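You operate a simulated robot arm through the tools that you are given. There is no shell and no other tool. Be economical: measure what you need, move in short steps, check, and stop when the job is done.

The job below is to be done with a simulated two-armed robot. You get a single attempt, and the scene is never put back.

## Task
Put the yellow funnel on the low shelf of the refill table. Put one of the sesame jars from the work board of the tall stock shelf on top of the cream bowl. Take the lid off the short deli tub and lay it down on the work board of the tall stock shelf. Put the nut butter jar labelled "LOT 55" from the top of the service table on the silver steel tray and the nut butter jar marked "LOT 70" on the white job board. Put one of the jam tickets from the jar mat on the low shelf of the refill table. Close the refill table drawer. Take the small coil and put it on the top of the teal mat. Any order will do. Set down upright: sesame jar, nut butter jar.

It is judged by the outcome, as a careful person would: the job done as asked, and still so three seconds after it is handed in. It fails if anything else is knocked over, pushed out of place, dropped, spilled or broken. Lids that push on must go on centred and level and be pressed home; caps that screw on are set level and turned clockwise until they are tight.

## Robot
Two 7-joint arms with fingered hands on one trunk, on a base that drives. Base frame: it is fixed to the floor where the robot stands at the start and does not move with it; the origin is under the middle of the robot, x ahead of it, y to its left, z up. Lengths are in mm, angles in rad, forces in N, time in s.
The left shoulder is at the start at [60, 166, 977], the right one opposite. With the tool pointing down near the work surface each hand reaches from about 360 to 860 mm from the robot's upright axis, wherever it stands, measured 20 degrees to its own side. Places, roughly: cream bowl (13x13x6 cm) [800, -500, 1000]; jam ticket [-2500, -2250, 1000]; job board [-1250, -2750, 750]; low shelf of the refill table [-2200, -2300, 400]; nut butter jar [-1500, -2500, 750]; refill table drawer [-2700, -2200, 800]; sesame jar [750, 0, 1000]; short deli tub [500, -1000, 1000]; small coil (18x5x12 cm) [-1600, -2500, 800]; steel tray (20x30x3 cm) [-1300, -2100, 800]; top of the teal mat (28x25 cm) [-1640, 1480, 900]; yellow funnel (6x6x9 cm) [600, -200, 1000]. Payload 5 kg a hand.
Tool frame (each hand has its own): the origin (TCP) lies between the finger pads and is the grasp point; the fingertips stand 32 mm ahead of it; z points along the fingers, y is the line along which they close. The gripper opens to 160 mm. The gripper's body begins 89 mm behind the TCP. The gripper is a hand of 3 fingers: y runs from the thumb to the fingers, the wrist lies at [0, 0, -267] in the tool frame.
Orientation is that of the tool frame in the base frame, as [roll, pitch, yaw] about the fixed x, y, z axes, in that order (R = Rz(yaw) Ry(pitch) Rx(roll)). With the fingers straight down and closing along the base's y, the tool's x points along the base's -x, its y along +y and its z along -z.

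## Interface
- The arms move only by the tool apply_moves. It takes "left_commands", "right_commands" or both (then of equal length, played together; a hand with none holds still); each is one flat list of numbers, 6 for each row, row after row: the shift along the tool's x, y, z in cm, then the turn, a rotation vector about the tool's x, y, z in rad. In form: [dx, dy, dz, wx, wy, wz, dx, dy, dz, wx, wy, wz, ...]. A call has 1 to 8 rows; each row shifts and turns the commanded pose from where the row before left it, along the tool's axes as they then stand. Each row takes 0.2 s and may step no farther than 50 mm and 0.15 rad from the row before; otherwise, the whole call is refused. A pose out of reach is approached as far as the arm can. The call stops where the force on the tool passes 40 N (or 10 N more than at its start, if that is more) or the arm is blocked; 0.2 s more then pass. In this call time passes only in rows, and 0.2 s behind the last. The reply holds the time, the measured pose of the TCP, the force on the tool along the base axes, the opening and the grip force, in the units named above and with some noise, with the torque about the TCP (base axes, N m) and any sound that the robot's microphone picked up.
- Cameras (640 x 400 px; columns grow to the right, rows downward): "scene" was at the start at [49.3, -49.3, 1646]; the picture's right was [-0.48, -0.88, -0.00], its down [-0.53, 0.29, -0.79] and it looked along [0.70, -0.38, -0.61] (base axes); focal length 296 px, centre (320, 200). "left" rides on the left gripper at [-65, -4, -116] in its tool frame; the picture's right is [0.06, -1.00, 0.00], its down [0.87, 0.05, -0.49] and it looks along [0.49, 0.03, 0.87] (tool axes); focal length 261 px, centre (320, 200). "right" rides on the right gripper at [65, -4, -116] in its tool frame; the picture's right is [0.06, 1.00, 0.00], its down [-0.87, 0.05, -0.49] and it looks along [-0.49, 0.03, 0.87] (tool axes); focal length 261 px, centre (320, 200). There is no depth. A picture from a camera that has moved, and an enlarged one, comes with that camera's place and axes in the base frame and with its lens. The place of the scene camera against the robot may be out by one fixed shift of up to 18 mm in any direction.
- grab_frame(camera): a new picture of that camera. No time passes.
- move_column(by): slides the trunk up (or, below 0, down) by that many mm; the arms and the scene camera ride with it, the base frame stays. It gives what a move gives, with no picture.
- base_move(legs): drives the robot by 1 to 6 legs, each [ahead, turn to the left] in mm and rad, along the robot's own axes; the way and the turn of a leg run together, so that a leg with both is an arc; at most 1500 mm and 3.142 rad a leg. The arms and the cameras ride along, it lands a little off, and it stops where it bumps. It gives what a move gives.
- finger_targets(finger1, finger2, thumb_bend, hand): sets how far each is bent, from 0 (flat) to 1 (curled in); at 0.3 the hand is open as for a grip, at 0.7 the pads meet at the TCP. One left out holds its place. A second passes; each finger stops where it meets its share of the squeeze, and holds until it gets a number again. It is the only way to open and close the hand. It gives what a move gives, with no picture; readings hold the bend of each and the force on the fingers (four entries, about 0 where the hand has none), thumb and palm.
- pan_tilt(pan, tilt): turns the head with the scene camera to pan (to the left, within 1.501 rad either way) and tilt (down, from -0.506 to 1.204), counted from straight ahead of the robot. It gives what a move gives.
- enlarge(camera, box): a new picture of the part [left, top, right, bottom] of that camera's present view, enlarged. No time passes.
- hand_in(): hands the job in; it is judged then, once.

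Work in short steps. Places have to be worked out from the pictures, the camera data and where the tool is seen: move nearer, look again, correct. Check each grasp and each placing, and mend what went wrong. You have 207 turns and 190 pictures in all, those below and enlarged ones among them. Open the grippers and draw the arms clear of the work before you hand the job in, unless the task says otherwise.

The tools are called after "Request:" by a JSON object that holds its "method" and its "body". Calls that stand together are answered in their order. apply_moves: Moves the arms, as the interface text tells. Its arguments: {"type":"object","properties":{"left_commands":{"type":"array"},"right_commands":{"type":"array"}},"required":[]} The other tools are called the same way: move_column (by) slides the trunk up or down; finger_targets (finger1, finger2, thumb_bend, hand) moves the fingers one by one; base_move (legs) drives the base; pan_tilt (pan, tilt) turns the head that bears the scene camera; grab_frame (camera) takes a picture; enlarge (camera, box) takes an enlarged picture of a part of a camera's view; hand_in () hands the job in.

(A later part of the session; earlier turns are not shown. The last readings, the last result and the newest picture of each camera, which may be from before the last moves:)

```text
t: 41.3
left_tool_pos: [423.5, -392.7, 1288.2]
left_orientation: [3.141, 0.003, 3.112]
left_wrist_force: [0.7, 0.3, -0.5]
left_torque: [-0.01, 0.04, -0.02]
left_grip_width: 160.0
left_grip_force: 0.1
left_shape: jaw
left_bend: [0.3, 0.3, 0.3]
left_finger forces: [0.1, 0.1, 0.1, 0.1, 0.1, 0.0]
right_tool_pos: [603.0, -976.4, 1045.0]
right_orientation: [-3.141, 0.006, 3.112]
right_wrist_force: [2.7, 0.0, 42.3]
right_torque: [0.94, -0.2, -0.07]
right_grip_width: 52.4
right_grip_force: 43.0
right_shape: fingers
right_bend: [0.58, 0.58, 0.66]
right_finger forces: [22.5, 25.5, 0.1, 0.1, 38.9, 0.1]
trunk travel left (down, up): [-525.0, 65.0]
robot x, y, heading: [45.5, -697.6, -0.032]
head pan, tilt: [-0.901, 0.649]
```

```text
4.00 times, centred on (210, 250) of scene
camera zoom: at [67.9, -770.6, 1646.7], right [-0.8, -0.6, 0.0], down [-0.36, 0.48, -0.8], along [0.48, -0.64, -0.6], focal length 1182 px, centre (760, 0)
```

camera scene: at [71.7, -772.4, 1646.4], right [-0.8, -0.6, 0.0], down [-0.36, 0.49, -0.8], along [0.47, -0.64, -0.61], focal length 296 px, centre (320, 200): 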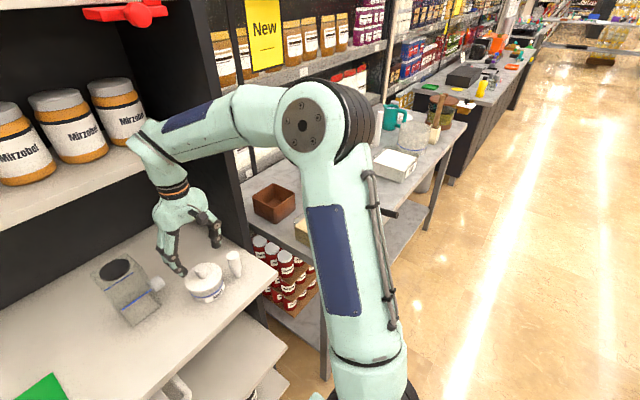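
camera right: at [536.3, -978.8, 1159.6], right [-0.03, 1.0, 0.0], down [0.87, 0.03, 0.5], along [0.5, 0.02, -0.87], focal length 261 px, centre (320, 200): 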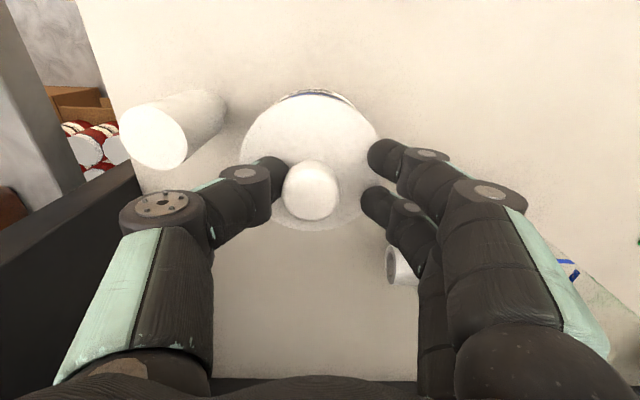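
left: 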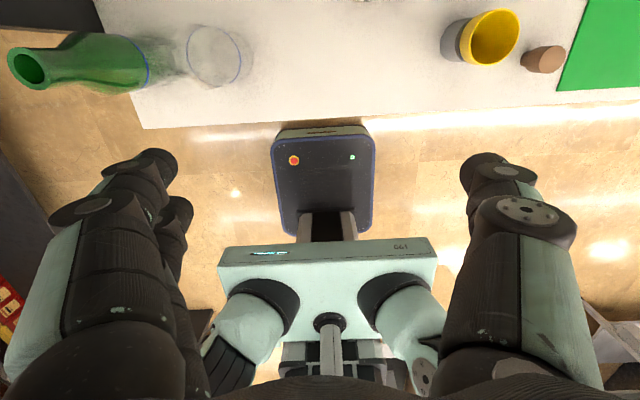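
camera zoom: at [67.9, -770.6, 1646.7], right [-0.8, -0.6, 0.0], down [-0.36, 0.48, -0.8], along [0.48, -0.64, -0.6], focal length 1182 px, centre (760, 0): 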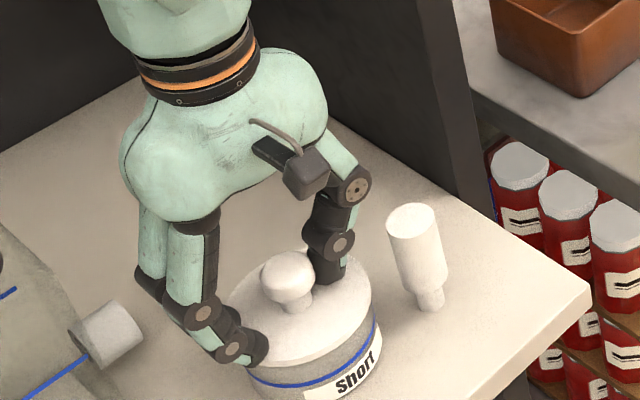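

The fingertips rest on the lid (about 40 N down). I raise 10 mm so they clear it, then close on the knob's head.

Request:
{"method": "apply_moves", "body": {"right_commands": [0, 0, -1.2, 0, 0, 0]}}

```text
t: 41.7
left_tool_pos: [425.6, -394.9, 1287.5]
left_orientation: [3.141, 0.001, 3.112]
left_wrist_force: [-0.5, 0.0, -0.1]
left_torque: [-0.02, -0.04, 0.04]
left_grip_width: 159.7
left_grip_force: 0.0
left_shape: jaw
left_bend: [0.3, 0.3, 0.3]
left_finger forces: [0.0, 0.0, 0.0, 0.1, 0.0, 0.1]
right_tool_pos: [600.7, -979.9, 1052.5]
right_orientation: [-3.141, -0.003, 3.113]
right_wrist_force: [0.3, 0.5, -0.5]
right_torque: [0.02, -0.01, -0.01]
right_grip_width: 52.5
right_grip_force: 25.0
right_shape: fingers
right_bend: [0.58, 0.57, 0.66]
right_finger forces: [13.6, 13.4, 0.1, 0.0, 23.8, 0.0]
trunk travel left (down, up): [-525.0, 65.0]
robot x, y, heading: [41.9, -693.5, -0.033]
head pan, tilt: [-0.901, 0.649]
```

Request:
{"method": "finger_targets", "body": {"hand": "right", "finger1": 0.72, "finger2": 0.72, "thumb_bend": 0.72}}

Request:
{"method": "grab_frame", "body": {"camera": "right"}}

Request:
{"method": "enlarge", "body": {"camera": "scene", "box": [130, 200, 290, 300]}}

```text
t: 42.7
left_tool_pos: [424.3, -393.6, 1288.7]
left_orientation: [-3.142, 0.001, 3.111]
left_wrist_force: [-0.1, 0.5, 0.6]
left_torque: [-0.01, -0.01, 0.04]
left_grip_width: 160.1
left_grip_force: 0.1
left_shape: jaw
left_bend: [0.3, 0.3, 0.3]
left_finger forces: [0.0, 0.0, 0.0, 0.0, 0.2, 0.1]
right_tool_pos: [603.0, -976.9, 1054.1]
right_orientation: [3.14, 0.001, 3.112]
right_wrist_force: [-0.6, -0.1, -0.2]
right_torque: [-0.04, 0.01, 0.03]
right_grip_width: 52.0
right_grip_force: 18.4
right_shape: fingers
right_bend: [0.56, 0.56, 0.66]
right_finger forces: [9.3, 9.1, 0.1, 0.0, 19.2, 0.0]
trunk travel left (down, up): [-525.0, 65.0]
robot x, y, heading: [45.4, -695.7, -0.037]
head pan, tilt: [-0.901, 0.649]
```

```text
160 pictures are left
camera right: at [536.7, -980.0, 1169.5], right [-0.03, 1.0, 0.0], down [0.87, 0.03, 0.49], along [0.49, 0.02, -0.87], focal length 261 px, centre (320, 200)
```

right: 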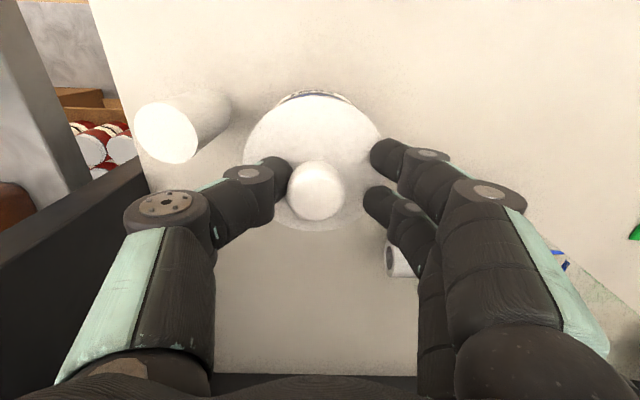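

```text
4.00 times, centred on (210, 250) of scene
camera zoom: at [70.6, -772.0, 1646.4], right [-0.8, -0.6, 0.0], down [-0.36, 0.49, -0.8], along [0.47, -0.64, -0.6], focal length 1182 px, centre (760, 0)
```

zoom: 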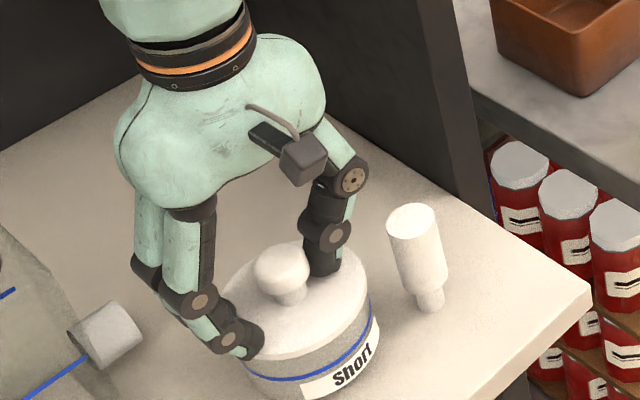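

The fingers report a grip (52 mm, 18 N), so I try a gentle 15 mm lift and watch whether the lid follows.

Request:
{"method": "apply_moves", "body": {"right_commands": [0, 0, -0.7, 0, 0, 0, 0, 0, -0.8, 0, 0, 0]}}

Request:
{"method": "enlarge", "body": {"camera": "scene", "box": [130, 200, 290, 300]}}

```text
t: 43.3
left_tool_pos: [425.7, -394.5, 1288.5]
left_orientation: [-3.141, 0.0, 3.111]
left_wrist_force: [-0.1, 0.7, -0.6]
left_torque: [0.01, -0.01, -0.01]
left_grip_width: 159.9
left_grip_force: 0.0
left_shape: jaw
left_bend: [0.3, 0.3, 0.3]
left_finger forces: [0.0, 0.0, 0.1, 0.1, 0.1, 0.1]
right_tool_pos: [601.4, -977.4, 1068.2]
right_orientation: [-3.14, 0.0, 3.111]
right_wrist_force: [-0.1, 0.3, -1.2]
right_torque: [-0.01, -0.01, 0.0]
right_grip_width: 51.8
right_grip_force: 18.6
right_shape: fingers
right_bend: [0.56, 0.56, 0.66]
right_finger forces: [9.2, 9.2, 0.0, 0.1, 19.4, 0.0]
trunk travel left (down, up): [-525.0, 65.0]
robot x, y, heading: [43.0, -695.2, -0.032]
head pan, tilt: [-0.901, 0.649]
```

```text
4.00 times, centred on (210, 250) of scene
camera zoom: at [70.5, -772.0, 1646.4], right [-0.8, -0.6, 0.0], down [-0.36, 0.49, -0.8], along [0.47, -0.64, -0.6], focal length 1182 px, centre (760, 0)
```

zoom: 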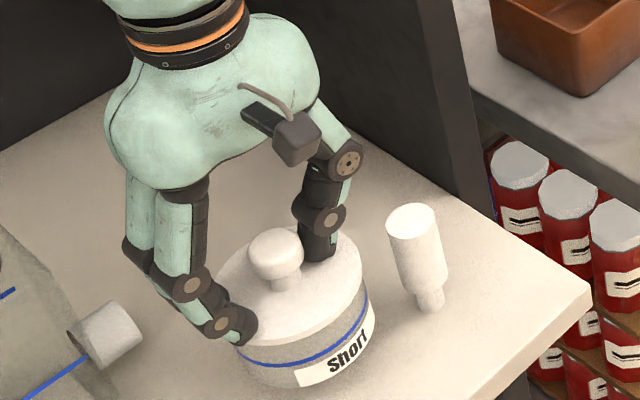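

The whole tub rises with the lid, so the body must be held. I set it back down with the right hand, and begin bringing the left hand round (yaw first) to grip the body low from the left-front.

Request:
{"method": "apply_moves", "body": {"right_commands": [0, 0, 0.75, 0, 0, 0, 0, 0, 0.6, 0, 0, 0, 0, 0, 0, 0, 0, 0, 0, 0, 0, 0, 0, 0, 0, 0, 0, 0, 0, 0, 0, 0, 0, 0, 0, 0, 0, 0, 0, 0, 0, 0, 0, 0, 0, 0, 0, 0], "left_commands": [-1.14, -4.47, 0, 0, 0, 0.145, -1.77, -4.25, 0, 0, 0, 0.145, -2.37, -3.95, 0, 0, 0, 0.145, -2.91, -3.57, 0, 0, 0, 0.145, -3.4, -3.12, 0, 0, 0, 0.145, -3.82, -2.58, 0, 0, 0, 0.145, -4.15, -2.0, 0, 0, 0, 0.145, -4.4, -1.38, 0, 0, 0, 0]}}

Request:
{"method": "grab_frame", "body": {"camera": "left"}}

Request:
{"method": "grab_frame", "body": {"camera": "scene"}}

```text
t: 45.1
left_tool_pos: [507.1, -758.3, 1288.0]
left_orientation: [3.141, -0.002, 2.095]
left_wrist_force: [0.4, -0.6, 0.5]
left_torque: [0.03, 0.0, 0.02]
left_grip_width: 159.9
left_grip_force: 0.0
left_shape: jaw
left_bend: [0.3, 0.3, 0.3]
left_finger forces: [0.0, 0.0, 0.0, 0.0, 0.0, 0.0]
right_tool_pos: [602.7, -979.0, 1054.7]
right_orientation: [3.139, 0.001, 3.111]
right_wrist_force: [0.9, -0.4, 0.3]
right_torque: [0.05, -0.02, 0.0]
right_grip_width: 51.9
right_grip_force: 18.8
right_shape: fingers
right_bend: [0.56, 0.56, 0.66]
right_finger forces: [9.1, 9.0, 0.1, 0.0, 19.4, 0.0]
trunk travel left (down, up): [-525.0, 65.0]
robot x, y, heading: [46.2, -695.0, -0.031]
head pan, tilt: [-0.901, 0.649]
```

```text
157 pictures are left
camera left: at [535.7, -815.6, 1403.0], right [-0.9, -0.45, 0.0], down [-0.39, 0.78, 0.49], along [-0.22, 0.44, -0.87], focal length 261 px, centre (320, 200)
```

left: 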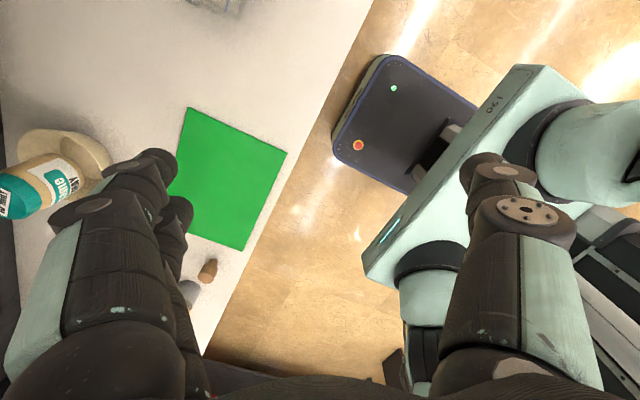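

```text
156 pictures are left
camera scene: at [71.1, -774.0, 1646.3], right [-0.8, -0.6, 0.0], down [-0.36, 0.49, -0.8], along [0.47, -0.64, -0.61], focal length 296 px, centre (320, 200)
```

scene: 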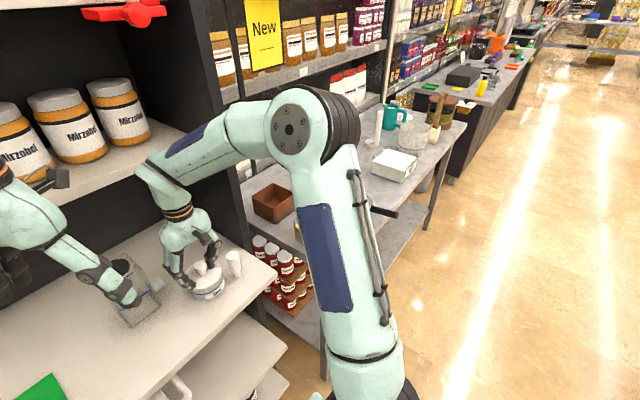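

The yaw is done. Now I tilt the left hand to point toward the tub, about 23° below the horizontal.

Request:
{"method": "apply_moves", "body": {"left_commands": [0, 0, 0, 0, -0.146, 0, 0, 0, 0, 0, -0.146, 0, 0, 0, 0, 0, -0.146, 0, 0, 0, 0, 0, -0.146, 0, 0, 0, 0, 0, -0.146, 0, 0, 0, 0, 0, -0.146, 0, 0, 0, 0, 0, -0.146, 0, 0, 0, 0, 0, -0.146, 0]}}

Request:
{"method": "grab_frame", "body": {"camera": "left"}}

```text
t: 46.9
left_tool_pos: [500.3, -748.6, 1271.0]
left_orientation: [2.867, 1.078, 1.777]
left_wrist_force: [0.1, -1.4, 2.6]
left_torque: [0.21, 0.07, 0.03]
left_grip_width: 159.8
left_grip_force: 0.1
left_shape: jaw
left_bend: [0.3, 0.3, 0.3]
left_finger forces: [0.0, 0.0, 0.1, 0.0, 0.0, 0.0]
right_tool_pos: [602.5, -976.9, 1056.8]
right_orientation: [-3.141, 0.002, 3.112]
right_wrist_force: [0.7, 0.1, -0.7]
right_torque: [0.0, 0.0, -0.01]
right_grip_width: 51.6
right_grip_force: 19.1
right_shape: fingers
right_bend: [0.56, 0.56, 0.66]
right_finger forces: [9.0, 9.1, 0.0, 0.0, 19.5, 0.1]
trunk travel left (down, up): [-525.0, 65.0]
robot x, y, heading: [43.3, -694.8, -0.03]
head pan, tilt: [-0.901, 0.649]
```

```text
155 pictures are left
camera left: at [450.7, -689.7, 1379.8], right [-0.9, -0.4, -0.18], down [-0.25, 0.81, -0.54], along [0.36, -0.43, -0.82], focal length 261 px, centre (320, 200)
```

left: 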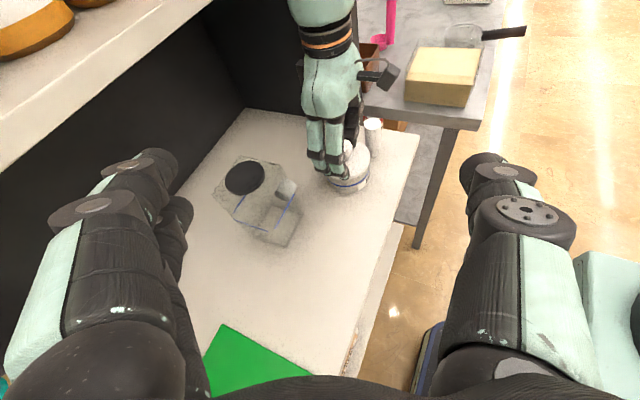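

The arm is too folded to reach that pose exactly; moving out toward the tub should fix it. I narrow the left hand and go to the pre-grasp.

Request:
{"method": "finger_targets", "body": {"hand": "left", "finger1": 0.4, "finger2": 0.4, "thumb_bend": 0.4}}

Request:
{"method": "apply_moves", "body": {"left_commands": [3.18, -0.46, 3.17, 0, 0, 0, 3.18, -0.46, 3.17, 0, 0, 0, 3.18, -0.46, 3.17, 0, 0, 0, 3.18, -0.46, 3.17, 0, 0, 0, 3.18, -0.46, 3.17, 0, 0, 0, 3.18, -0.46, 3.17, 0, 0, 0]}}

Request:
{"method": "grab_frame", "body": {"camera": "left"}}

Request:
{"method": "grab_frame", "body": {"camera": "scene"}}

```text
t: 47.9
left_tool_pos: [505.7, -755.3, 1287.9]
left_orientation: [-3.141, 1.168, 2.097]
left_wrist_force: [0.0, -0.3, -0.1]
left_torque: [0.04, 0.0, -0.03]
left_grip_width: 128.7
left_grip_force: 0.0
left_shape: fingers
left_bend: [0.4, 0.4, 0.4]
left_finger forces: [0.0, 0.1, 0.1, 0.1, 0.0, 0.1]
right_tool_pos: [602.5, -977.5, 1055.1]
right_orientation: [-3.141, 0.0, 3.113]
right_wrist_force: [0.1, 0.3, -0.4]
right_torque: [0.0, 0.02, 0.01]
right_grip_width: 52.0
right_grip_force: 18.9
right_shape: fingers
right_bend: [0.56, 0.56, 0.66]
right_finger forces: [9.0, 9.2, 0.1, 0.0, 19.6, 0.1]
trunk travel left (down, up): [-525.0, 65.0]
robot x, y, heading: [46.1, -695.0, -0.033]
head pan, tilt: [-0.901, 0.649]
```

```text
t: 49.3
left_tool_pos: [532.7, -856.0, 1037.5]
left_orientation: [3.14, 1.167, 2.097]
left_wrist_force: [0.7, -1.3, 0.0]
left_torque: [0.03, 0.06, 0.01]
left_grip_width: 128.5
left_grip_force: 0.0
left_shape: fingers
left_bend: [0.4, 0.4, 0.4]
left_finger forces: [0.0, 0.1, 0.1, 0.0, 0.1, 0.0]
right_tool_pos: [602.9, -978.8, 1056.1]
right_orientation: [3.138, 0.002, 3.112]
right_wrist_force: [0.3, -1.0, -0.2]
right_torque: [0.03, 0.02, -0.01]
right_grip_width: 51.8
right_grip_force: 18.3
right_shape: fingers
right_bend: [0.56, 0.56, 0.66]
right_finger forces: [9.1, 9.1, 0.0, 0.1, 19.5, 0.0]
trunk travel left (down, up): [-525.0, 65.0]
robot x, y, heading: [46.3, -693.4, -0.028]
head pan, tilt: [-0.901, 0.649]
```

```text
154 pictures are left
camera left: at [487.8, -787.6, 1141.9], right [-0.88, -0.48, -0.06], down [-0.35, 0.71, -0.61], along [0.33, -0.51, -0.79], focal length 261 px, centre (320, 200)
```

left: 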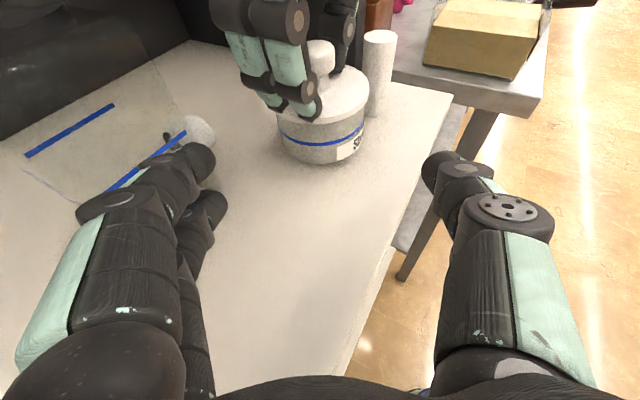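

```text
153 pictures are left
camera scene: at [71.2, -773.3, 1646.3], right [-0.8, -0.6, 0.0], down [-0.36, 0.49, -0.8], along [0.47, -0.64, -0.61], focal length 296 px, centre (320, 200)
```

scene: 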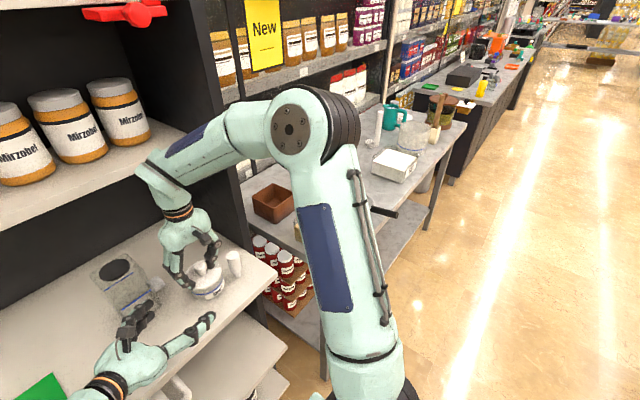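

The tub sits well in line. To keep my left camera clear of the right fingers I flatten the left hand's tilt to about 9°, lower it, and advance part way.

Request:
{"method": "apply_moves", "body": {"left_commands": [0, 0, 0, 0, -0.125, 0, 0, 0, 0, 0, -0.125, 0, 1.8, 0, 0, 0, 0, 0, 1.75, -0.1, 0, 0, 0, 0, 0, 0, 4, 0, 0, 0, 0, 0, 4, 0, 0, 0]}}

Request:
{"method": "grab_frame", "body": {"camera": "left"}}

Request:
{"method": "enlarge", "body": {"camera": "scene", "box": [80, 200, 304, 340]}}

```text
t: 50.7
left_tool_pos: [569.0, -920.2, 990.2]
left_orientation: [-3.139, 1.416, 2.097]
left_wrist_force: [0.5, 0.5, -0.4]
left_torque: [-0.01, -0.02, 0.03]
left_grip_width: 128.5
left_grip_force: 0.1
left_shape: fingers
left_bend: [0.4, 0.4, 0.4]
left_finger forces: [0.0, 0.1, 0.0, 0.0, 0.0, 0.1]
right_tool_pos: [602.6, -977.5, 1056.4]
right_orientation: [3.14, 0.0, 3.112]
right_wrist_force: [0.6, -0.4, -0.7]
right_torque: [0.03, -0.01, 0.02]
right_grip_width: 51.6
right_grip_force: 18.6
right_shape: fingers
right_bend: [0.56, 0.56, 0.66]
right_finger forces: [8.9, 9.2, 0.0, 0.0, 19.6, 0.0]
trunk travel left (down, up): [-525.0, 65.0]
robot x, y, heading: [47.3, -698.0, -0.03]
head pan, tilt: [-0.901, 0.649]
```

```text
152 pictures are left
camera left: at [512.3, -830.4, 1071.9], right [-0.87, -0.49, -0.06], down [-0.26, 0.56, -0.78], along [0.42, -0.66, -0.62], focal length 261 px, centre (320, 200)
```

left: 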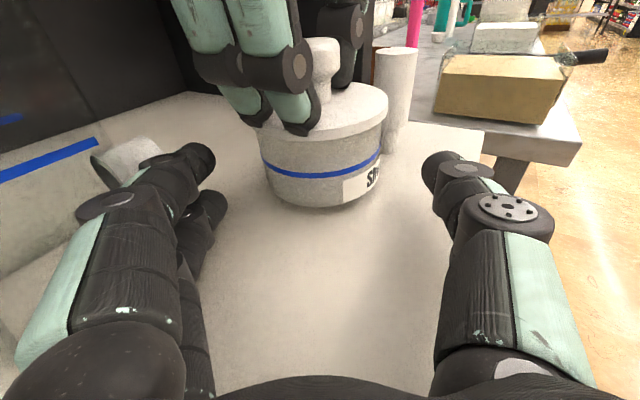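

```text
2.86 times, centred on (192, 270) of scene
camera zoom: at [70.8, -772.7, 1646.4], right [-0.8, -0.6, 0.0], down [-0.36, 0.49, -0.8], along [0.47, -0.64, -0.6], focal length 844 px, centre (686, 0)
```

zoom: 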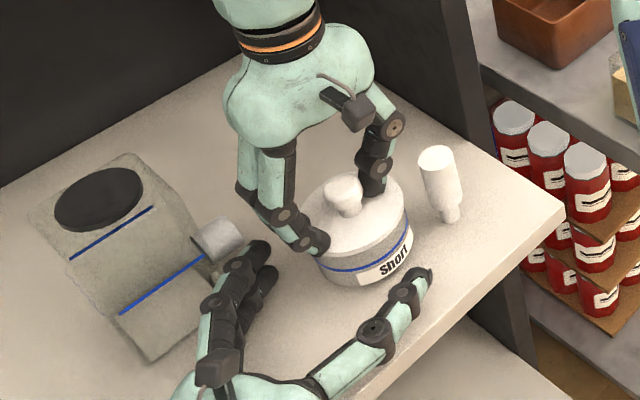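

The far fingers pass close to the bin's spout, so I close them a little before advancing further.

Request:
{"method": "finger_targets", "body": {"hand": "left", "finger1": 0.46, "finger2": 0.46, "thumb_bend": 0.43}}

Request:
{"method": "apply_moves", "body": {"left_commands": [0.3, 0, 2.5, 0, 0, 0]}}

Request:
{"method": "grab_frame", "body": {"camera": "left"}}

Request:
{"method": "enlarge", "body": {"camera": "scene", "box": [80, 200, 304, 340]}}

```text
t: 51.7
left_tool_pos: [569.7, -919.1, 990.5]
left_orientation: [3.141, 1.416, 2.1]
left_wrist_force: [-0.2, 0.3, 0.3]
left_torque: [0.0, -0.01, -0.01]
left_grip_width: 110.8
left_grip_force: 0.2
left_shape: fingers
left_bend: [0.46, 0.46, 0.43]
left_finger forces: [0.0, 0.0, 0.0, 0.0, 0.1, 0.1]
right_tool_pos: [603.8, -977.0, 1055.7]
right_orientation: [3.141, 0.002, 3.112]
right_wrist_force: [0.2, -0.3, -0.8]
right_torque: [-0.04, -0.01, 0.03]
right_grip_width: 51.7
right_grip_force: 18.7
right_shape: fingers
right_bend: [0.56, 0.56, 0.66]
right_finger forces: [8.9, 9.1, 0.1, 0.0, 19.6, 0.1]
trunk travel left (down, up): [-525.0, 65.0]
robot x, y, heading: [49.2, -694.2, -0.031]
head pan, tilt: [-0.901, 0.649]
```

```text
t: 52.1
left_tool_pos: [579.8, -941.3, 984.2]
left_orientation: [-3.141, 1.417, 2.098]
left_wrist_force: [0.8, -0.7, -0.4]
left_torque: [0.02, 0.03, -0.02]
left_grip_width: 110.5
left_grip_force: 0.1
left_shape: fingers
left_bend: [0.46, 0.46, 0.43]
left_finger forces: [0.1, 0.1, 0.1, 0.0, 0.0, 0.0]
right_tool_pos: [602.5, -978.0, 1055.2]
right_orientation: [3.14, 0.0, 3.111]
right_wrist_force: [-0.1, 0.2, -0.6]
right_torque: [0.0, 0.04, -0.04]
right_grip_width: 51.8
right_grip_force: 19.0
right_shape: fingers
right_bend: [0.56, 0.56, 0.66]
right_finger forces: [9.0, 9.1, 0.0, 0.1, 19.6, 0.0]
trunk travel left (down, up): [-525.0, 65.0]
robot x, y, heading: [46.7, -692.7, -0.027]
head pan, tilt: [-0.901, 0.649]
```

```text
150 pictures are left
camera left: at [524.7, -851.4, 1065.1], right [-0.87, -0.49, -0.06], down [-0.26, 0.56, -0.78], along [0.42, -0.66, -0.62], focal length 261 px, centre (320, 200)
```

left: 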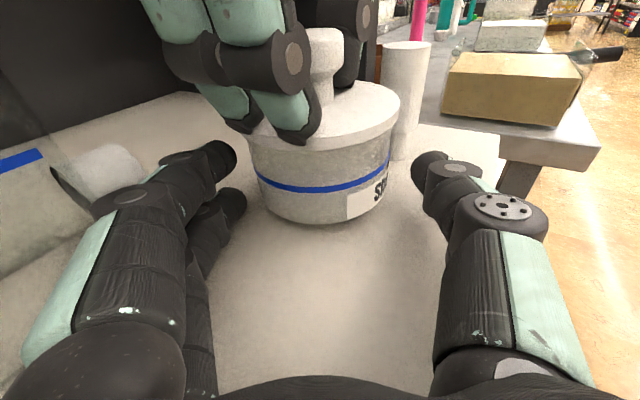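

```text
2.86 times, centred on (192, 270) of scene
camera zoom: at [70.9, -773.0, 1646.3], right [-0.8, -0.6, 0.0], down [-0.36, 0.49, -0.8], along [0.47, -0.64, -0.61], focal length 844 px, centre (686, 0)
```

zoom: 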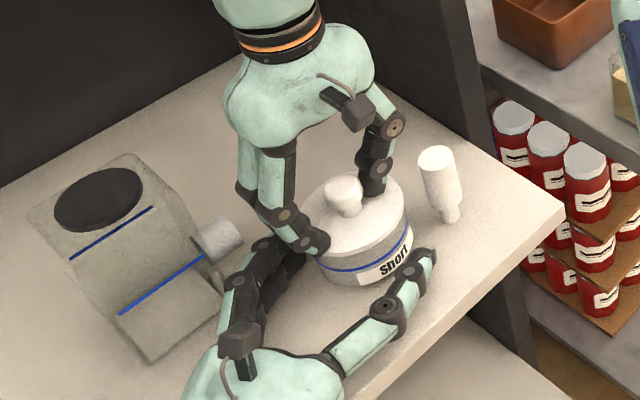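

Clear on both sides; I advance another 26 mm.

Request:
{"method": "apply_moves", "body": {"left_commands": [0.2, 0, 1.3, 0, 0, 0, 0, 0, 1.3, 0, 0, 0]}}

Request:
{"method": "grab_frame", "body": {"camera": "left"}}

```text
t: 52.7
left_tool_pos: [594.6, -962.3, 977.5]
left_orientation: [-3.141, 1.418, 2.099]
left_wrist_force: [-1.5, 1.4, 1.9]
left_torque: [0.03, -0.11, 0.05]
left_grip_width: 110.3
left_grip_force: 0.8
left_shape: fingers
left_bend: [0.46, 0.46, 0.43]
left_finger forces: [0.0, 2.5, 0.0, 0.0, 0.1, 0.0]
right_tool_pos: [601.8, -977.8, 1055.5]
right_orientation: [-3.141, 0.005, 3.114]
right_wrist_force: [0.0, 0.5, -0.8]
right_torque: [-0.01, 0.01, 0.0]
right_grip_width: 51.7
right_grip_force: 18.6
right_shape: fingers
right_bend: [0.56, 0.56, 0.66]
right_finger forces: [9.0, 9.1, 0.1, 0.0, 19.5, 0.0]
trunk travel left (down, up): [-525.0, 65.0]
robot x, y, heading: [45.1, -693.7, -0.031]
head pan, tilt: [-0.901, 0.649]
```

```text
148 pictures are left
camera left: at [537.1, -872.6, 1059.6], right [-0.87, -0.49, -0.06], down [-0.26, 0.56, -0.78], along [0.42, -0.66, -0.62], focal length 261 px, centre (320, 200)
```

left: 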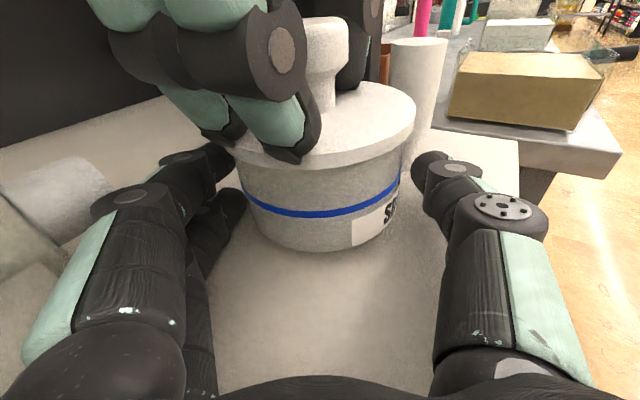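

A slight touch is felt on one left finger. The tub lies between the fingers, so I close the left hand on the body.

Request:
{"method": "finger_targets", "body": {"hand": "left", "finger1": 0.6, "finger2": 0.6, "thumb_bend": 0.6}}

Request:
{"method": "grab_frame", "body": {"camera": "left"}}

Request:
{"method": "enlarge", "body": {"camera": "scene", "box": [80, 200, 304, 340]}}

```text
t: 53.7
left_tool_pos: [596.1, -961.9, 977.1]
left_orientation: [-3.141, 1.418, 2.098]
left_wrist_force: [3.8, 0.5, 2.9]
left_torque: [0.05, -0.24, 0.01]
left_grip_width: 82.8
left_grip_force: 17.8
left_shape: fingers
left_bend: [0.52, 0.52, 0.55]
left_finger forces: [9.2, 10.4, 0.0, 0.0, 16.0, 0.1]
right_tool_pos: [603.6, -976.7, 1054.8]
right_orientation: [3.14, 0.002, 3.112]
right_wrist_force: [0.0, 0.8, 0.7]
right_torque: [0.04, -0.03, 0.02]
right_grip_width: 52.0
right_grip_force: 19.7
right_shape: fingers
right_bend: [0.56, 0.56, 0.66]
right_finger forces: [8.9, 9.5, 0.1, 0.0, 20.5, 0.0]
trunk travel left (down, up): [-525.0, 65.0]
robot x, y, heading: [44.7, -695.2, -0.03]
head pan, tilt: [-0.901, 0.649]
heard: snap
```

```text
147 pictures are left
camera left: at [537.3, -872.5, 1059.3], right [-0.87, -0.49, -0.06], down [-0.26, 0.56, -0.78], along [0.42, -0.66, -0.62], focal length 261 px, centre (320, 200)
```

left: 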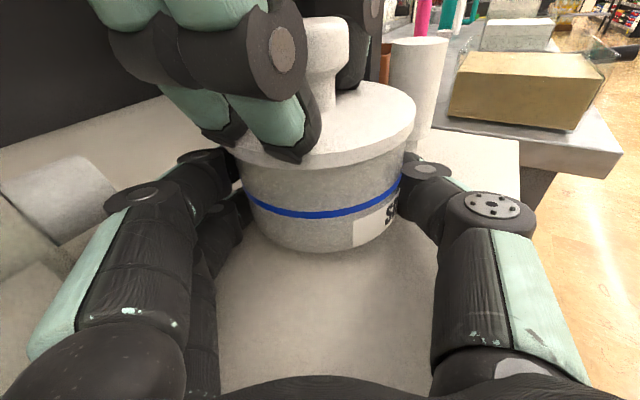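

```text
2.86 times, centred on (192, 270) of scene
camera zoom: at [70.6, -772.0, 1646.4], right [-0.8, -0.6, 0.0], down [-0.36, 0.49, -0.8], along [0.47, -0.64, -0.6], focal length 844 px, centre (686, 0)
```

zoom: 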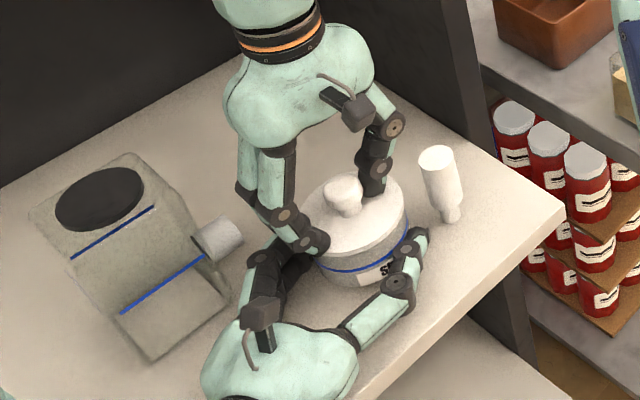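

The tub body is gripped (83 mm, 18 N) and a snap was heard. I raise the right hand with the lid.

Request:
{"method": "apply_moves", "body": {"right_commands": [0, 0, -0.8, 0, 0, 0, 0, 0, -0.8, 0, 0, 0, 0, 0, -0.8, 0, 0, 0]}}

Request:
{"method": "grab_frame", "body": {"camera": "left"}}

```text
t: 54.5
left_tool_pos: [593.9, -962.3, 978.0]
left_orientation: [-3.141, 1.417, 2.097]
left_wrist_force: [2.2, 1.1, 3.1]
left_torque: [0.07, -0.31, 0.06]
left_grip_width: 82.4
left_grip_force: 17.3
left_shape: fingers
left_bend: [0.52, 0.52, 0.55]
left_finger forces: [9.2, 10.2, 0.1, 0.0, 16.1, 0.0]
right_tool_pos: [603.4, -977.4, 1078.6]
right_orientation: [3.142, 0.003, 3.111]
right_wrist_force: [1.0, 1.0, -0.1]
right_torque: [0.0, 0.02, 0.02]
right_grip_width: 51.9
right_grip_force: 19.2
right_shape: fingers
right_bend: [0.56, 0.56, 0.66]
right_finger forces: [8.9, 9.3, 0.1, 0.0, 20.5, 0.0]
trunk travel left (down, up): [-525.0, 65.0]
robot x, y, heading: [46.4, -694.9, -0.03]
head pan, tilt: [-0.901, 0.649]
```

```text
145 pictures are left
camera left: at [537.1, -872.6, 1059.3], right [-0.87, -0.49, -0.06], down [-0.26, 0.56, -0.78], along [0.42, -0.66, -0.62], focal length 261 px, centre (320, 200)
```

left: 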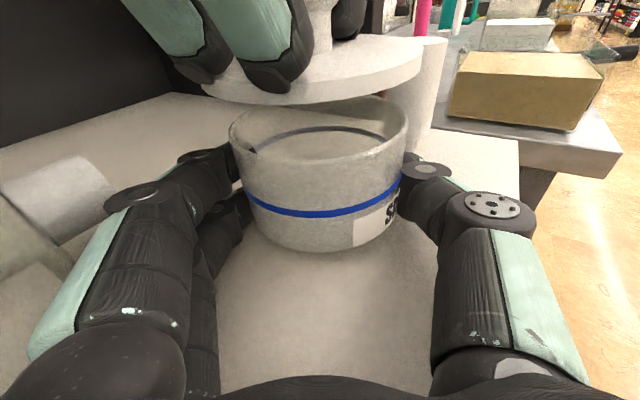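

The lid is off cleanly. I raise the right hand well clear and open the left hand.

Request:
{"method": "apply_moves", "body": {"right_commands": [0, 0, -4, 0, 0, 0, 0, 0, -4, 0, 0, 0, 0, 0, -3, 0, 0, 0]}}

Request:
{"method": "finger_targets", "body": {"hand": "left", "finger1": 0.46, "finger2": 0.46, "thumb_bend": 0.45}}

Request:
{"method": "apply_moves", "body": {"left_commands": [0, 0, -2.5, 0, 0, 0, 0, 0, -4, 0, 0, 0, 0, 0, -4.5, 0, 0, 0, -3, 0, -3, 0, 0, 0, -4.5, 0, -1, 0, 0, 0, -4.5, 0, -1, 0, 0, 0, -4.5, 0, -1, 0, 0, 0]}}

Request:
{"method": "grab_frame", "body": {"camera": "scene"}}

Request:
{"method": "grab_frame", "body": {"camera": "right"}}

```text
t: 55.3
left_tool_pos: [594.5, -962.2, 977.8]
left_orientation: [-3.141, 1.417, 2.095]
left_wrist_force: [1.0, 0.9, 3.8]
left_torque: [0.03, -0.24, 0.03]
left_grip_width: 82.7
left_grip_force: 18.2
left_shape: fingers
left_bend: [0.52, 0.52, 0.55]
left_finger forces: [8.9, 11.1, 0.0, 0.0, 16.3, 0.0]
right_tool_pos: [602.8, -978.4, 1187.8]
right_orientation: [3.14, 0.002, 3.111]
right_wrist_force: [0.7, 0.2, -0.1]
right_torque: [-0.02, 0.02, -0.01]
right_grip_width: 51.9
right_grip_force: 18.8
right_shape: fingers
right_bend: [0.56, 0.55, 0.66]
right_finger forces: [8.7, 9.3, 0.0, 0.1, 20.6, 0.0]
trunk travel left (down, up): [-525.0, 65.0]
robot x, y, heading: [49.5, -702.2, -0.033]
head pan, tilt: [-0.901, 0.649]
```

```text
t: 56.3
left_tool_pos: [593.8, -960.9, 977.0]
left_orientation: [3.141, 1.418, 2.092]
left_wrist_force: [-2.3, -1.4, 3.9]
left_torque: [-0.07, -0.16, -0.08]
left_grip_width: 105.0
left_grip_force: 1.7
left_shape: fingers
left_bend: [0.46, 0.49, 0.45]
left_finger forces: [0.0, 3.7, 0.1, 0.0, 0.0, 0.0]
right_tool_pos: [603.0, -977.9, 1187.4]
right_orientation: [-3.141, 0.001, 3.112]
right_wrist_force: [0.5, -0.5, -0.6]
right_torque: [0.02, -0.01, -0.02]
right_grip_width: 51.8
right_grip_force: 18.9
right_shape: fingers
right_bend: [0.56, 0.55, 0.66]
right_finger forces: [8.8, 9.3, 0.1, 0.1, 20.6, 0.0]
trunk travel left (down, up): [-525.0, 65.0]
robot x, y, heading: [47.1, -693.5, -0.034]
head pan, tilt: [-0.901, 0.649]
```

```text
t: 57.9
left_tool_pos: [519.4, -836.3, 1168.7]
left_orientation: [-3.141, 1.418, 2.099]
left_wrist_force: [-0.5, 0.6, -0.2]
left_torque: [0.0, 0.0, 0.02]
left_grip_width: 105.3
left_grip_force: 0.0
left_shape: fingers
left_bend: [0.46, 0.46, 0.45]
left_finger forces: [0.0, 0.1, 0.0, 0.0, 0.1, 0.1]
right_tool_pos: [602.5, -976.0, 1188.2]
right_orientation: [-3.141, 0.005, 3.112]
right_wrist_force: [-0.2, 0.3, 0.7]
right_torque: [-0.01, 0.01, -0.03]
right_grip_width: 51.8
right_grip_force: 18.2
right_shape: fingers
right_bend: [0.56, 0.55, 0.66]
right_finger forces: [8.6, 9.1, 0.1, 0.0, 20.6, 0.0]
trunk travel left (down, up): [-525.0, 65.0]
robot x, y, heading: [43.7, -695.5, -0.036]
head pan, tilt: [-0.901, 0.649]
```

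```text
144 pictures are left
camera scene: at [69.6, -771.2, 1646.4], right [-0.8, -0.6, 0.0], down [-0.36, 0.48, -0.8], along [0.48, -0.64, -0.6], focal length 296 px, centre (320, 200)
```

scene: 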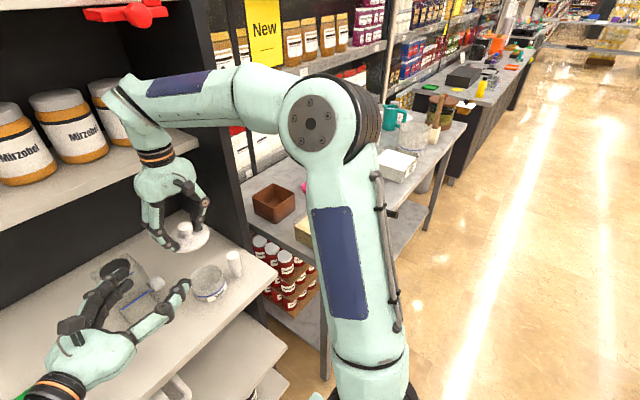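

```text
143 pictures are left
camera right: at [536.8, -978.5, 1303.7], right [-0.03, 1.0, 0.0], down [0.87, 0.03, 0.49], along [0.49, 0.02, -0.87], focal length 261 px, centre (320, 200)
```

right: 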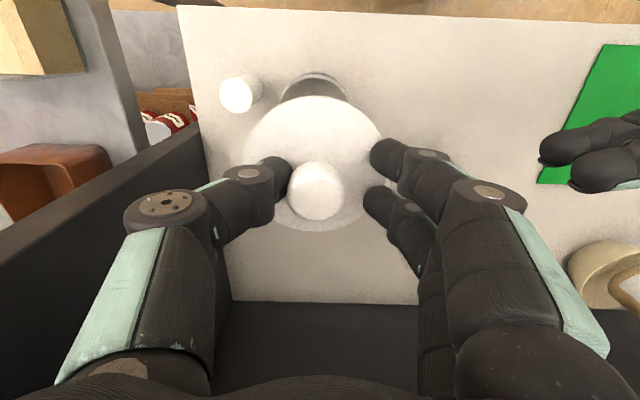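

The tub stayed in place and the lid is in the right hand. I swing the left hand back upright and away to the left.

Request:
{"method": "apply_moves", "body": {"left_commands": [-0.06, 1.07, -2.89, 0, 0.15, 0, 0.37, 1.07, -2.87, 0, 0.15, 0, 0.8, 1.07, -2.78, 0, 0.15, 0, 1.2, 1.07, -2.63, 0, 0.15, 0, 1.58, 1.07, -2.42, 0, 0.15, 0, 1.93, 1.07, -2.16, 0, 0.15, 0, 2.23, 1.07, -1.84, 0, 0.15, 0, 2.48, 1.07, -1.5, 0, 0.15, 0]}}

Request:
{"method": "apply_moves", "body": {"left_commands": [3.5, 2.5, -2, 0, 0.15, 0, 3.5, 2.5, -2, 0, 0.068, 0, 3.0, 3.5, 0, 0, 0, -0.14, 2.5, 4, 0, 0, 0, -0.14, 2, 4, 0, 0, 0, -0.14, 1.5, 4, 0, 0, 0, -0.14, 0, 0, 0, 0, 0, -0.14, 0, 0, 0, 0, 0, -0.14], "right_commands": [0, 0, 0, 0, 0, 0, 0.6, 4, 0, 0, 0, 0, 0.6, 4.5, 0, 0, 0, 0, 0.6, 4.5, 0, 0, 0, 0, 0.6, 4.5, 0, 0, 0, 0, 0.5, 0, 3, 0, 0, 0, 0, 0, 3, 0, 0, 0, 0, 0, 2, 0, 0, 0]}}

Request:
{"method": "grab_frame", "body": {"camera": "right"}}

Request:
{"method": "grab_frame", "body": {"camera": "scene"}}

```text
t: 59.9
left_tool_pos: [449.7, -647.8, 1221.0]
left_orientation: [-2.902, 0.308, 2.226]
left_wrist_force: [0.3, -0.3, 0.1]
left_torque: [0.02, 0.0, -0.01]
left_grip_width: 105.6
left_grip_force: 0.0
left_shape: fingers
left_bend: [0.46, 0.46, 0.45]
left_finger forces: [0.1, 0.0, 0.0, 0.0, 0.0, 0.0]
right_tool_pos: [603.7, -976.3, 1187.3]
right_orientation: [-3.141, 0.002, 3.112]
right_wrist_force: [0.3, 0.0, -0.3]
right_torque: [0.01, 0.0, -0.03]
right_grip_width: 51.7
right_grip_force: 19.0
right_shape: fingers
right_bend: [0.56, 0.55, 0.66]
right_finger forces: [8.6, 9.1, 0.1, 0.1, 20.6, 0.0]
trunk travel left (down, up): [-525.0, 65.0]
robot x, y, heading: [45.2, -694.5, -0.036]
head pan, tilt: [-0.901, 0.649]
stopped in row 8 (left hand): the arm was blocked; the commanded pose is now the measured one
```

```text
t: 61.7
left_tool_pos: [494.4, -383.5, 1190.5]
left_orientation: [-2.918, -0.107, 2.992]
left_wrist_force: [0.1, 0.0, 0.1]
left_torque: [0.03, -0.02, -0.01]
left_grip_width: 105.7
left_grip_force: 0.2
left_shape: fingers
left_bend: [0.46, 0.46, 0.45]
left_finger forces: [0.0, 0.1, 0.1, 0.1, 0.0, 0.0]
right_tool_pos: [580.1, -800.5, 1108.8]
right_orientation: [3.141, 0.004, 3.111]
right_wrist_force: [-0.1, -0.5, -0.3]
right_torque: [0.03, 0.02, 0.01]
right_grip_width: 51.7
right_grip_force: 19.3
right_shape: fingers
right_bend: [0.56, 0.55, 0.66]
right_finger forces: [8.6, 8.8, 0.0, 0.0, 20.6, 0.0]
trunk travel left (down, up): [-525.0, 65.0]
robot x, y, heading: [44.5, -696.4, -0.031]
head pan, tilt: [-0.901, 0.649]
```

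```text
142 pictures are left
camera right: at [514.7, -802.6, 1224.0], right [-0.03, 1.0, 0.0], down [0.87, 0.03, 0.49], along [0.49, 0.02, -0.87], focal length 261 px, centre (320, 200)
```

right: 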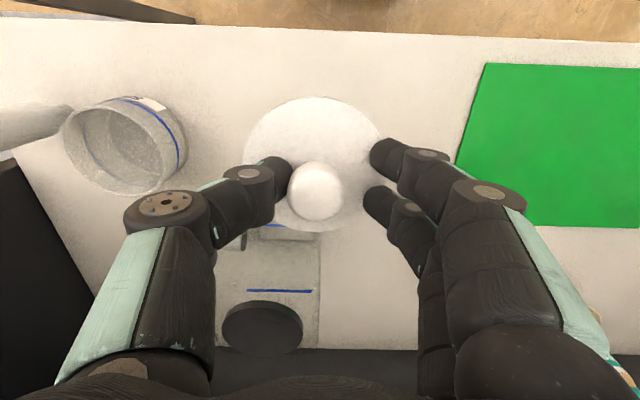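

```text
141 pictures are left
camera scene: at [70.7, -771.8, 1646.4], right [-0.8, -0.6, 0.0], down [-0.36, 0.49, -0.8], along [0.47, -0.64, -0.6], focal length 296 px, centre (320, 200)
```

scene: 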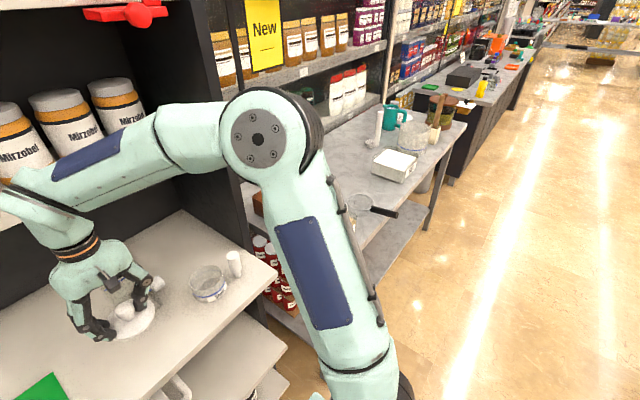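

The spot at (572,-800) is free. I lower the lid toward the board.

Request:
{"method": "apply_moves", "body": {"right_commands": [0.8, 0, 4, 0, 0, 0, 0, 0, 4, 0, 0, 0, 0, 0, 1, 0, 0, 0, 0, 0, 0.3, 0, 0, 0, 0, 0, 0.3, 0, 0, 0]}}

Request:
{"method": "enlarge", "body": {"camera": "scene", "box": [30, 230, 222, 350]}}

```text
t: 62.9
left_tool_pos: [493.8, -384.4, 1191.3]
left_orientation: [-2.917, -0.105, 2.991]
left_wrist_force: [-0.3, -1.0, 0.4]
left_torque: [0.01, 0.0, 0.01]
left_grip_width: 105.6
left_grip_force: 0.1
left_shape: fingers
left_bend: [0.46, 0.46, 0.45]
left_finger forces: [0.0, 0.0, 0.0, 0.0, 0.0, 0.0]
right_tool_pos: [572.3, -800.0, 1012.3]
right_orientation: [3.14, 0.002, 3.11]
right_wrist_force: [-0.5, 0.0, 0.0]
right_torque: [-0.01, -0.01, -0.01]
right_grip_width: 51.7
right_grip_force: 18.9
right_shape: fingers
right_bend: [0.56, 0.55, 0.66]
right_finger forces: [8.5, 9.0, 0.0, 0.1, 20.8, 0.0]
trunk travel left (down, up): [-525.0, 65.0]
robot x, y, heading: [45.1, -693.6, -0.029]
head pan, tilt: [-0.901, 0.649]
```

```text
3.33 times, centred on (126, 290) of scene
camera zoom: at [70.5, -771.9, 1646.4], right [-0.8, -0.6, 0.0], down [-0.36, 0.49, -0.8], along [0.47, -0.64, -0.6], focal length 985 px, centre (967, -100)
```

zoom: 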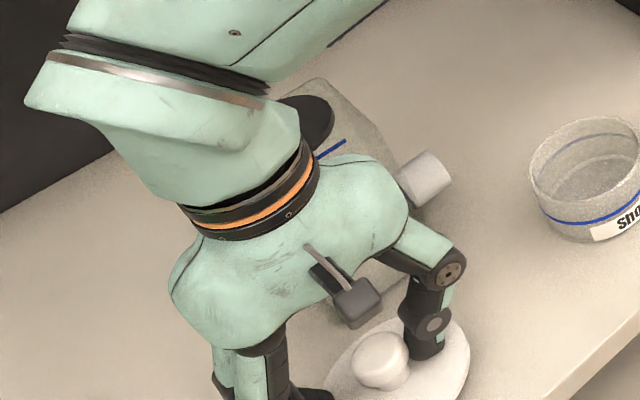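

Request:
{"method": "apply_moves", "body": {"right_commands": [0, 0, 0.3, 0, 0, 0, 0, 0, 0.3, 0, 0, 0]}}

```text
t: 63.5
left_tool_pos: [493.2, -383.8, 1190.2]
left_orientation: [-2.918, -0.105, 2.991]
left_wrist_force: [0.1, -0.1, 0.6]
left_torque: [0.01, -0.03, 0.02]
left_grip_width: 105.9
left_grip_force: 0.0
left_shape: fingers
left_bend: [0.46, 0.46, 0.45]
left_finger forces: [0.0, 0.1, 0.0, 0.1, 0.1, 0.0]
right_tool_pos: [572.6, -799.5, 1007.8]
right_orientation: [3.141, 0.004, 3.111]
right_wrist_force: [-0.2, -0.8, 0.1]
right_torque: [-0.01, -0.01, 0.03]
right_grip_width: 51.9
right_grip_force: 19.3
right_shape: fingers
right_bend: [0.56, 0.55, 0.66]
right_finger forces: [8.5, 9.0, 0.0, 0.1, 20.8, 0.0]
trunk travel left (down, up): [-525.0, 65.0]
robot x, y, heading: [45.6, -697.9, -0.028]
head pan, tilt: [-0.901, 0.649]
```

Not in contact yet; I continue in small steps.

Request:
{"method": "apply_moves", "body": {"right_commands": [0, 0, 0.3, 0, 0, 0, 0, 0, 0.3, 0, 0, 0]}}

```text
t: 64.1
left_tool_pos: [493.6, -382.8, 1191.6]
left_orientation: [-2.919, -0.107, 2.991]
left_wrist_force: [-0.6, 0.1, 0.3]
left_torque: [0.02, 0.01, 0.04]
left_grip_width: 106.0
left_grip_force: 0.0
left_shape: fingers
left_bend: [0.46, 0.46, 0.45]
left_finger forces: [0.1, 0.1, 0.1, 0.0, 0.0, 0.0]
right_tool_pos: [571.7, -801.9, 1000.3]
right_orientation: [3.14, 0.004, 3.111]
right_wrist_force: [0.5, 0.2, -0.8]
right_torque: [0.02, -0.02, 0.03]
right_grip_width: 51.5
right_grip_force: 19.2
right_shape: fingers
right_bend: [0.56, 0.55, 0.66]
right_finger forces: [8.4, 8.9, 0.1, 0.0, 20.8, 0.0]
trunk travel left (down, up): [-525.0, 65.0]
robot x, y, heading: [48.7, -696.5, -0.029]
head pan, tilt: [-0.901, 0.649]
```

Request:
{"method": "apply_moves", "body": {"right_commands": [0, 0, 0.3, 0, 0, 0, 0, 0, 0.3, 0, 0, 0]}}

Request:
{"method": "grab_frame", "body": {"camera": "right"}}

```text
t: 64.7
left_tool_pos: [494.2, -382.5, 1191.2]
left_orientation: [-2.918, -0.105, 2.992]
left_wrist_force: [0.8, -0.9, -0.4]
left_torque: [-0.02, -0.01, -0.01]
left_grip_width: 105.6
left_grip_force: 0.0
left_shape: fingers
left_bend: [0.46, 0.46, 0.45]
left_finger forces: [0.1, 0.0, 0.0, 0.0, 0.0, 0.0]
right_tool_pos: [570.8, -801.1, 994.3]
right_orientation: [-3.141, 0.005, 3.113]
right_wrist_force: [0.1, -0.6, 6.6]
right_torque: [0.26, 0.03, 0.0]
right_grip_width: 51.7
right_grip_force: 18.9
right_shape: fingers
right_bend: [0.56, 0.56, 0.66]
right_finger forces: [8.6, 8.8, 0.1, 0.0, 21.1, 0.0]
trunk travel left (down, up): [-525.0, 65.0]
robot x, y, heading: [45.5, -693.7, -0.029]
head pan, tilt: [-0.901, 0.649]
```

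```text
139 pictures are left
camera right: at [505.7, -802.9, 1109.4], right [-0.03, 1.0, 0.0], down [0.87, 0.03, 0.49], along [0.49, 0.02, -0.87], focal length 261 px, centre (320, 200)
```

right: 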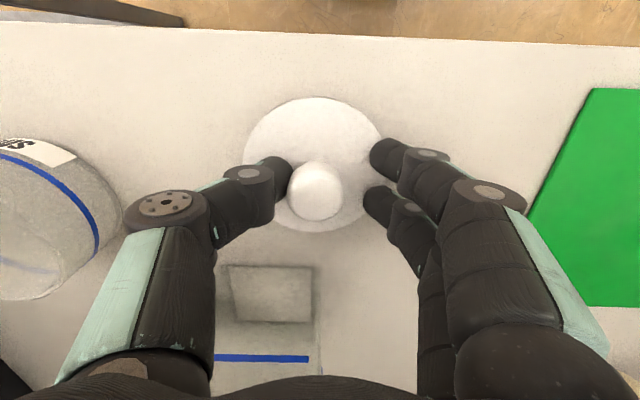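

Contact at 6.6 N. I ease up 2 mm, open and rise.

Request:
{"method": "apply_moves", "body": {"right_commands": [0, 0, -0.2, 0, 0, 0]}}

Request:
{"method": "finger_targets", "body": {"hand": "right", "finger1": 0.5, "finger2": 0.5, "thumb_bend": 0.58}}

Request:
{"method": "apply_moves", "body": {"right_commands": [0, 0, -3, 0, 0, 0, 0, 0, -5, 0, 0, 0, 0, 0, -5, 0, 0, 0, 0, 0, -5, 0, 0, 0]}}

Request:
{"method": "grab_frame", "body": {"camera": "right"}}

```text
t: 65.1
left_tool_pos: [493.8, -382.3, 1190.4]
left_orientation: [-2.92, -0.104, 2.993]
left_wrist_force: [-0.7, -0.2, -0.2]
left_torque: [0.0, 0.03, 0.02]
left_grip_width: 105.6
left_grip_force: 0.1
left_shape: fingers
left_bend: [0.46, 0.46, 0.45]
left_finger forces: [0.0, 0.1, 0.0, 0.0, 0.1, 0.1]
right_tool_pos: [572.5, -800.5, 995.7]
right_orientation: [-3.141, 0.001, 3.112]
right_wrist_force: [-0.6, -0.5, -0.1]
right_torque: [0.03, 0.01, 0.03]
right_grip_width: 51.7
right_grip_force: 19.6
right_shape: fingers
right_bend: [0.56, 0.55, 0.66]
right_finger forces: [8.6, 8.8, 0.1, 0.0, 20.9, 0.0]
trunk travel left (down, up): [-525.0, 65.0]
robot x, y, heading: [47.6, -693.3, -0.032]
head pan, tilt: [-0.901, 0.649]
```

```text
t: 66.1
left_tool_pos: [492.5, -383.5, 1190.6]
left_orientation: [-2.916, -0.105, 2.994]
left_wrist_force: [0.6, -0.7, -0.2]
left_torque: [0.02, 0.0, -0.03]
left_grip_width: 105.7
left_grip_force: 0.1
left_shape: fingers
left_bend: [0.46, 0.46, 0.45]
left_finger forces: [0.0, 0.2, 0.0, 0.1, 0.1, 0.1]
right_tool_pos: [571.8, -801.5, 995.5]
right_orientation: [3.14, 0.004, 3.113]
right_wrist_force: [-0.3, 0.5, 4.7]
right_torque: [-0.16, 0.01, -0.02]
right_grip_width: 71.2
right_grip_force: 3.0
right_shape: fingers
right_bend: [0.5, 0.5, 0.57]
right_finger forces: [0.0, 0.1, 0.1, 0.0, 5.0, 0.0]
trunk travel left (down, up): [-525.0, 65.0]
robot x, y, heading: [44.9, -696.4, -0.034]
head pan, tilt: [-0.901, 0.649]
```

```text
t: 67.1
left_tool_pos: [493.4, -383.1, 1191.5]
left_orientation: [-2.919, -0.103, 2.992]
left_wrist_force: [-0.3, -0.6, -0.2]
left_torque: [0.0, -0.01, -0.03]
left_grip_width: 105.4
left_grip_force: 0.1
left_shape: fingers
left_bend: [0.46, 0.46, 0.45]
left_finger forces: [0.0, 0.0, 0.0, 0.0, 0.0, 0.0]
right_tool_pos: [571.8, -800.4, 1175.8]
right_orientation: [3.141, 0.002, 3.111]
right_wrist_force: [-0.4, 0.0, 0.8]
right_torque: [-0.01, -0.01, 0.0]
right_grip_width: 72.5
right_grip_force: 0.1
right_shape: fingers
right_bend: [0.5, 0.5, 0.57]
right_finger forces: [0.0, 0.1, 0.1, 0.0, 0.0, 0.0]
trunk travel left (down, up): [-525.0, 65.0]
robot x, y, heading: [44.4, -695.0, -0.029]
head pan, tilt: [-0.901, 0.649]
```

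```text
138 pictures are left
camera right: at [506.6, -803.1, 1290.7], right [-0.03, 1.0, 0.0], down [0.87, 0.03, 0.49], along [0.49, 0.02, -0.87], focal length 261 px, centre (320, 200)
```

right: 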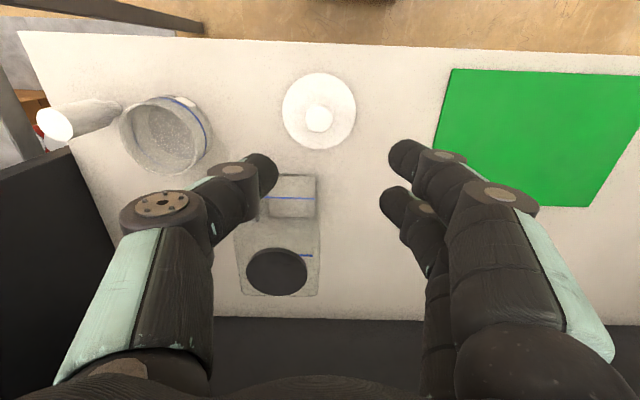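

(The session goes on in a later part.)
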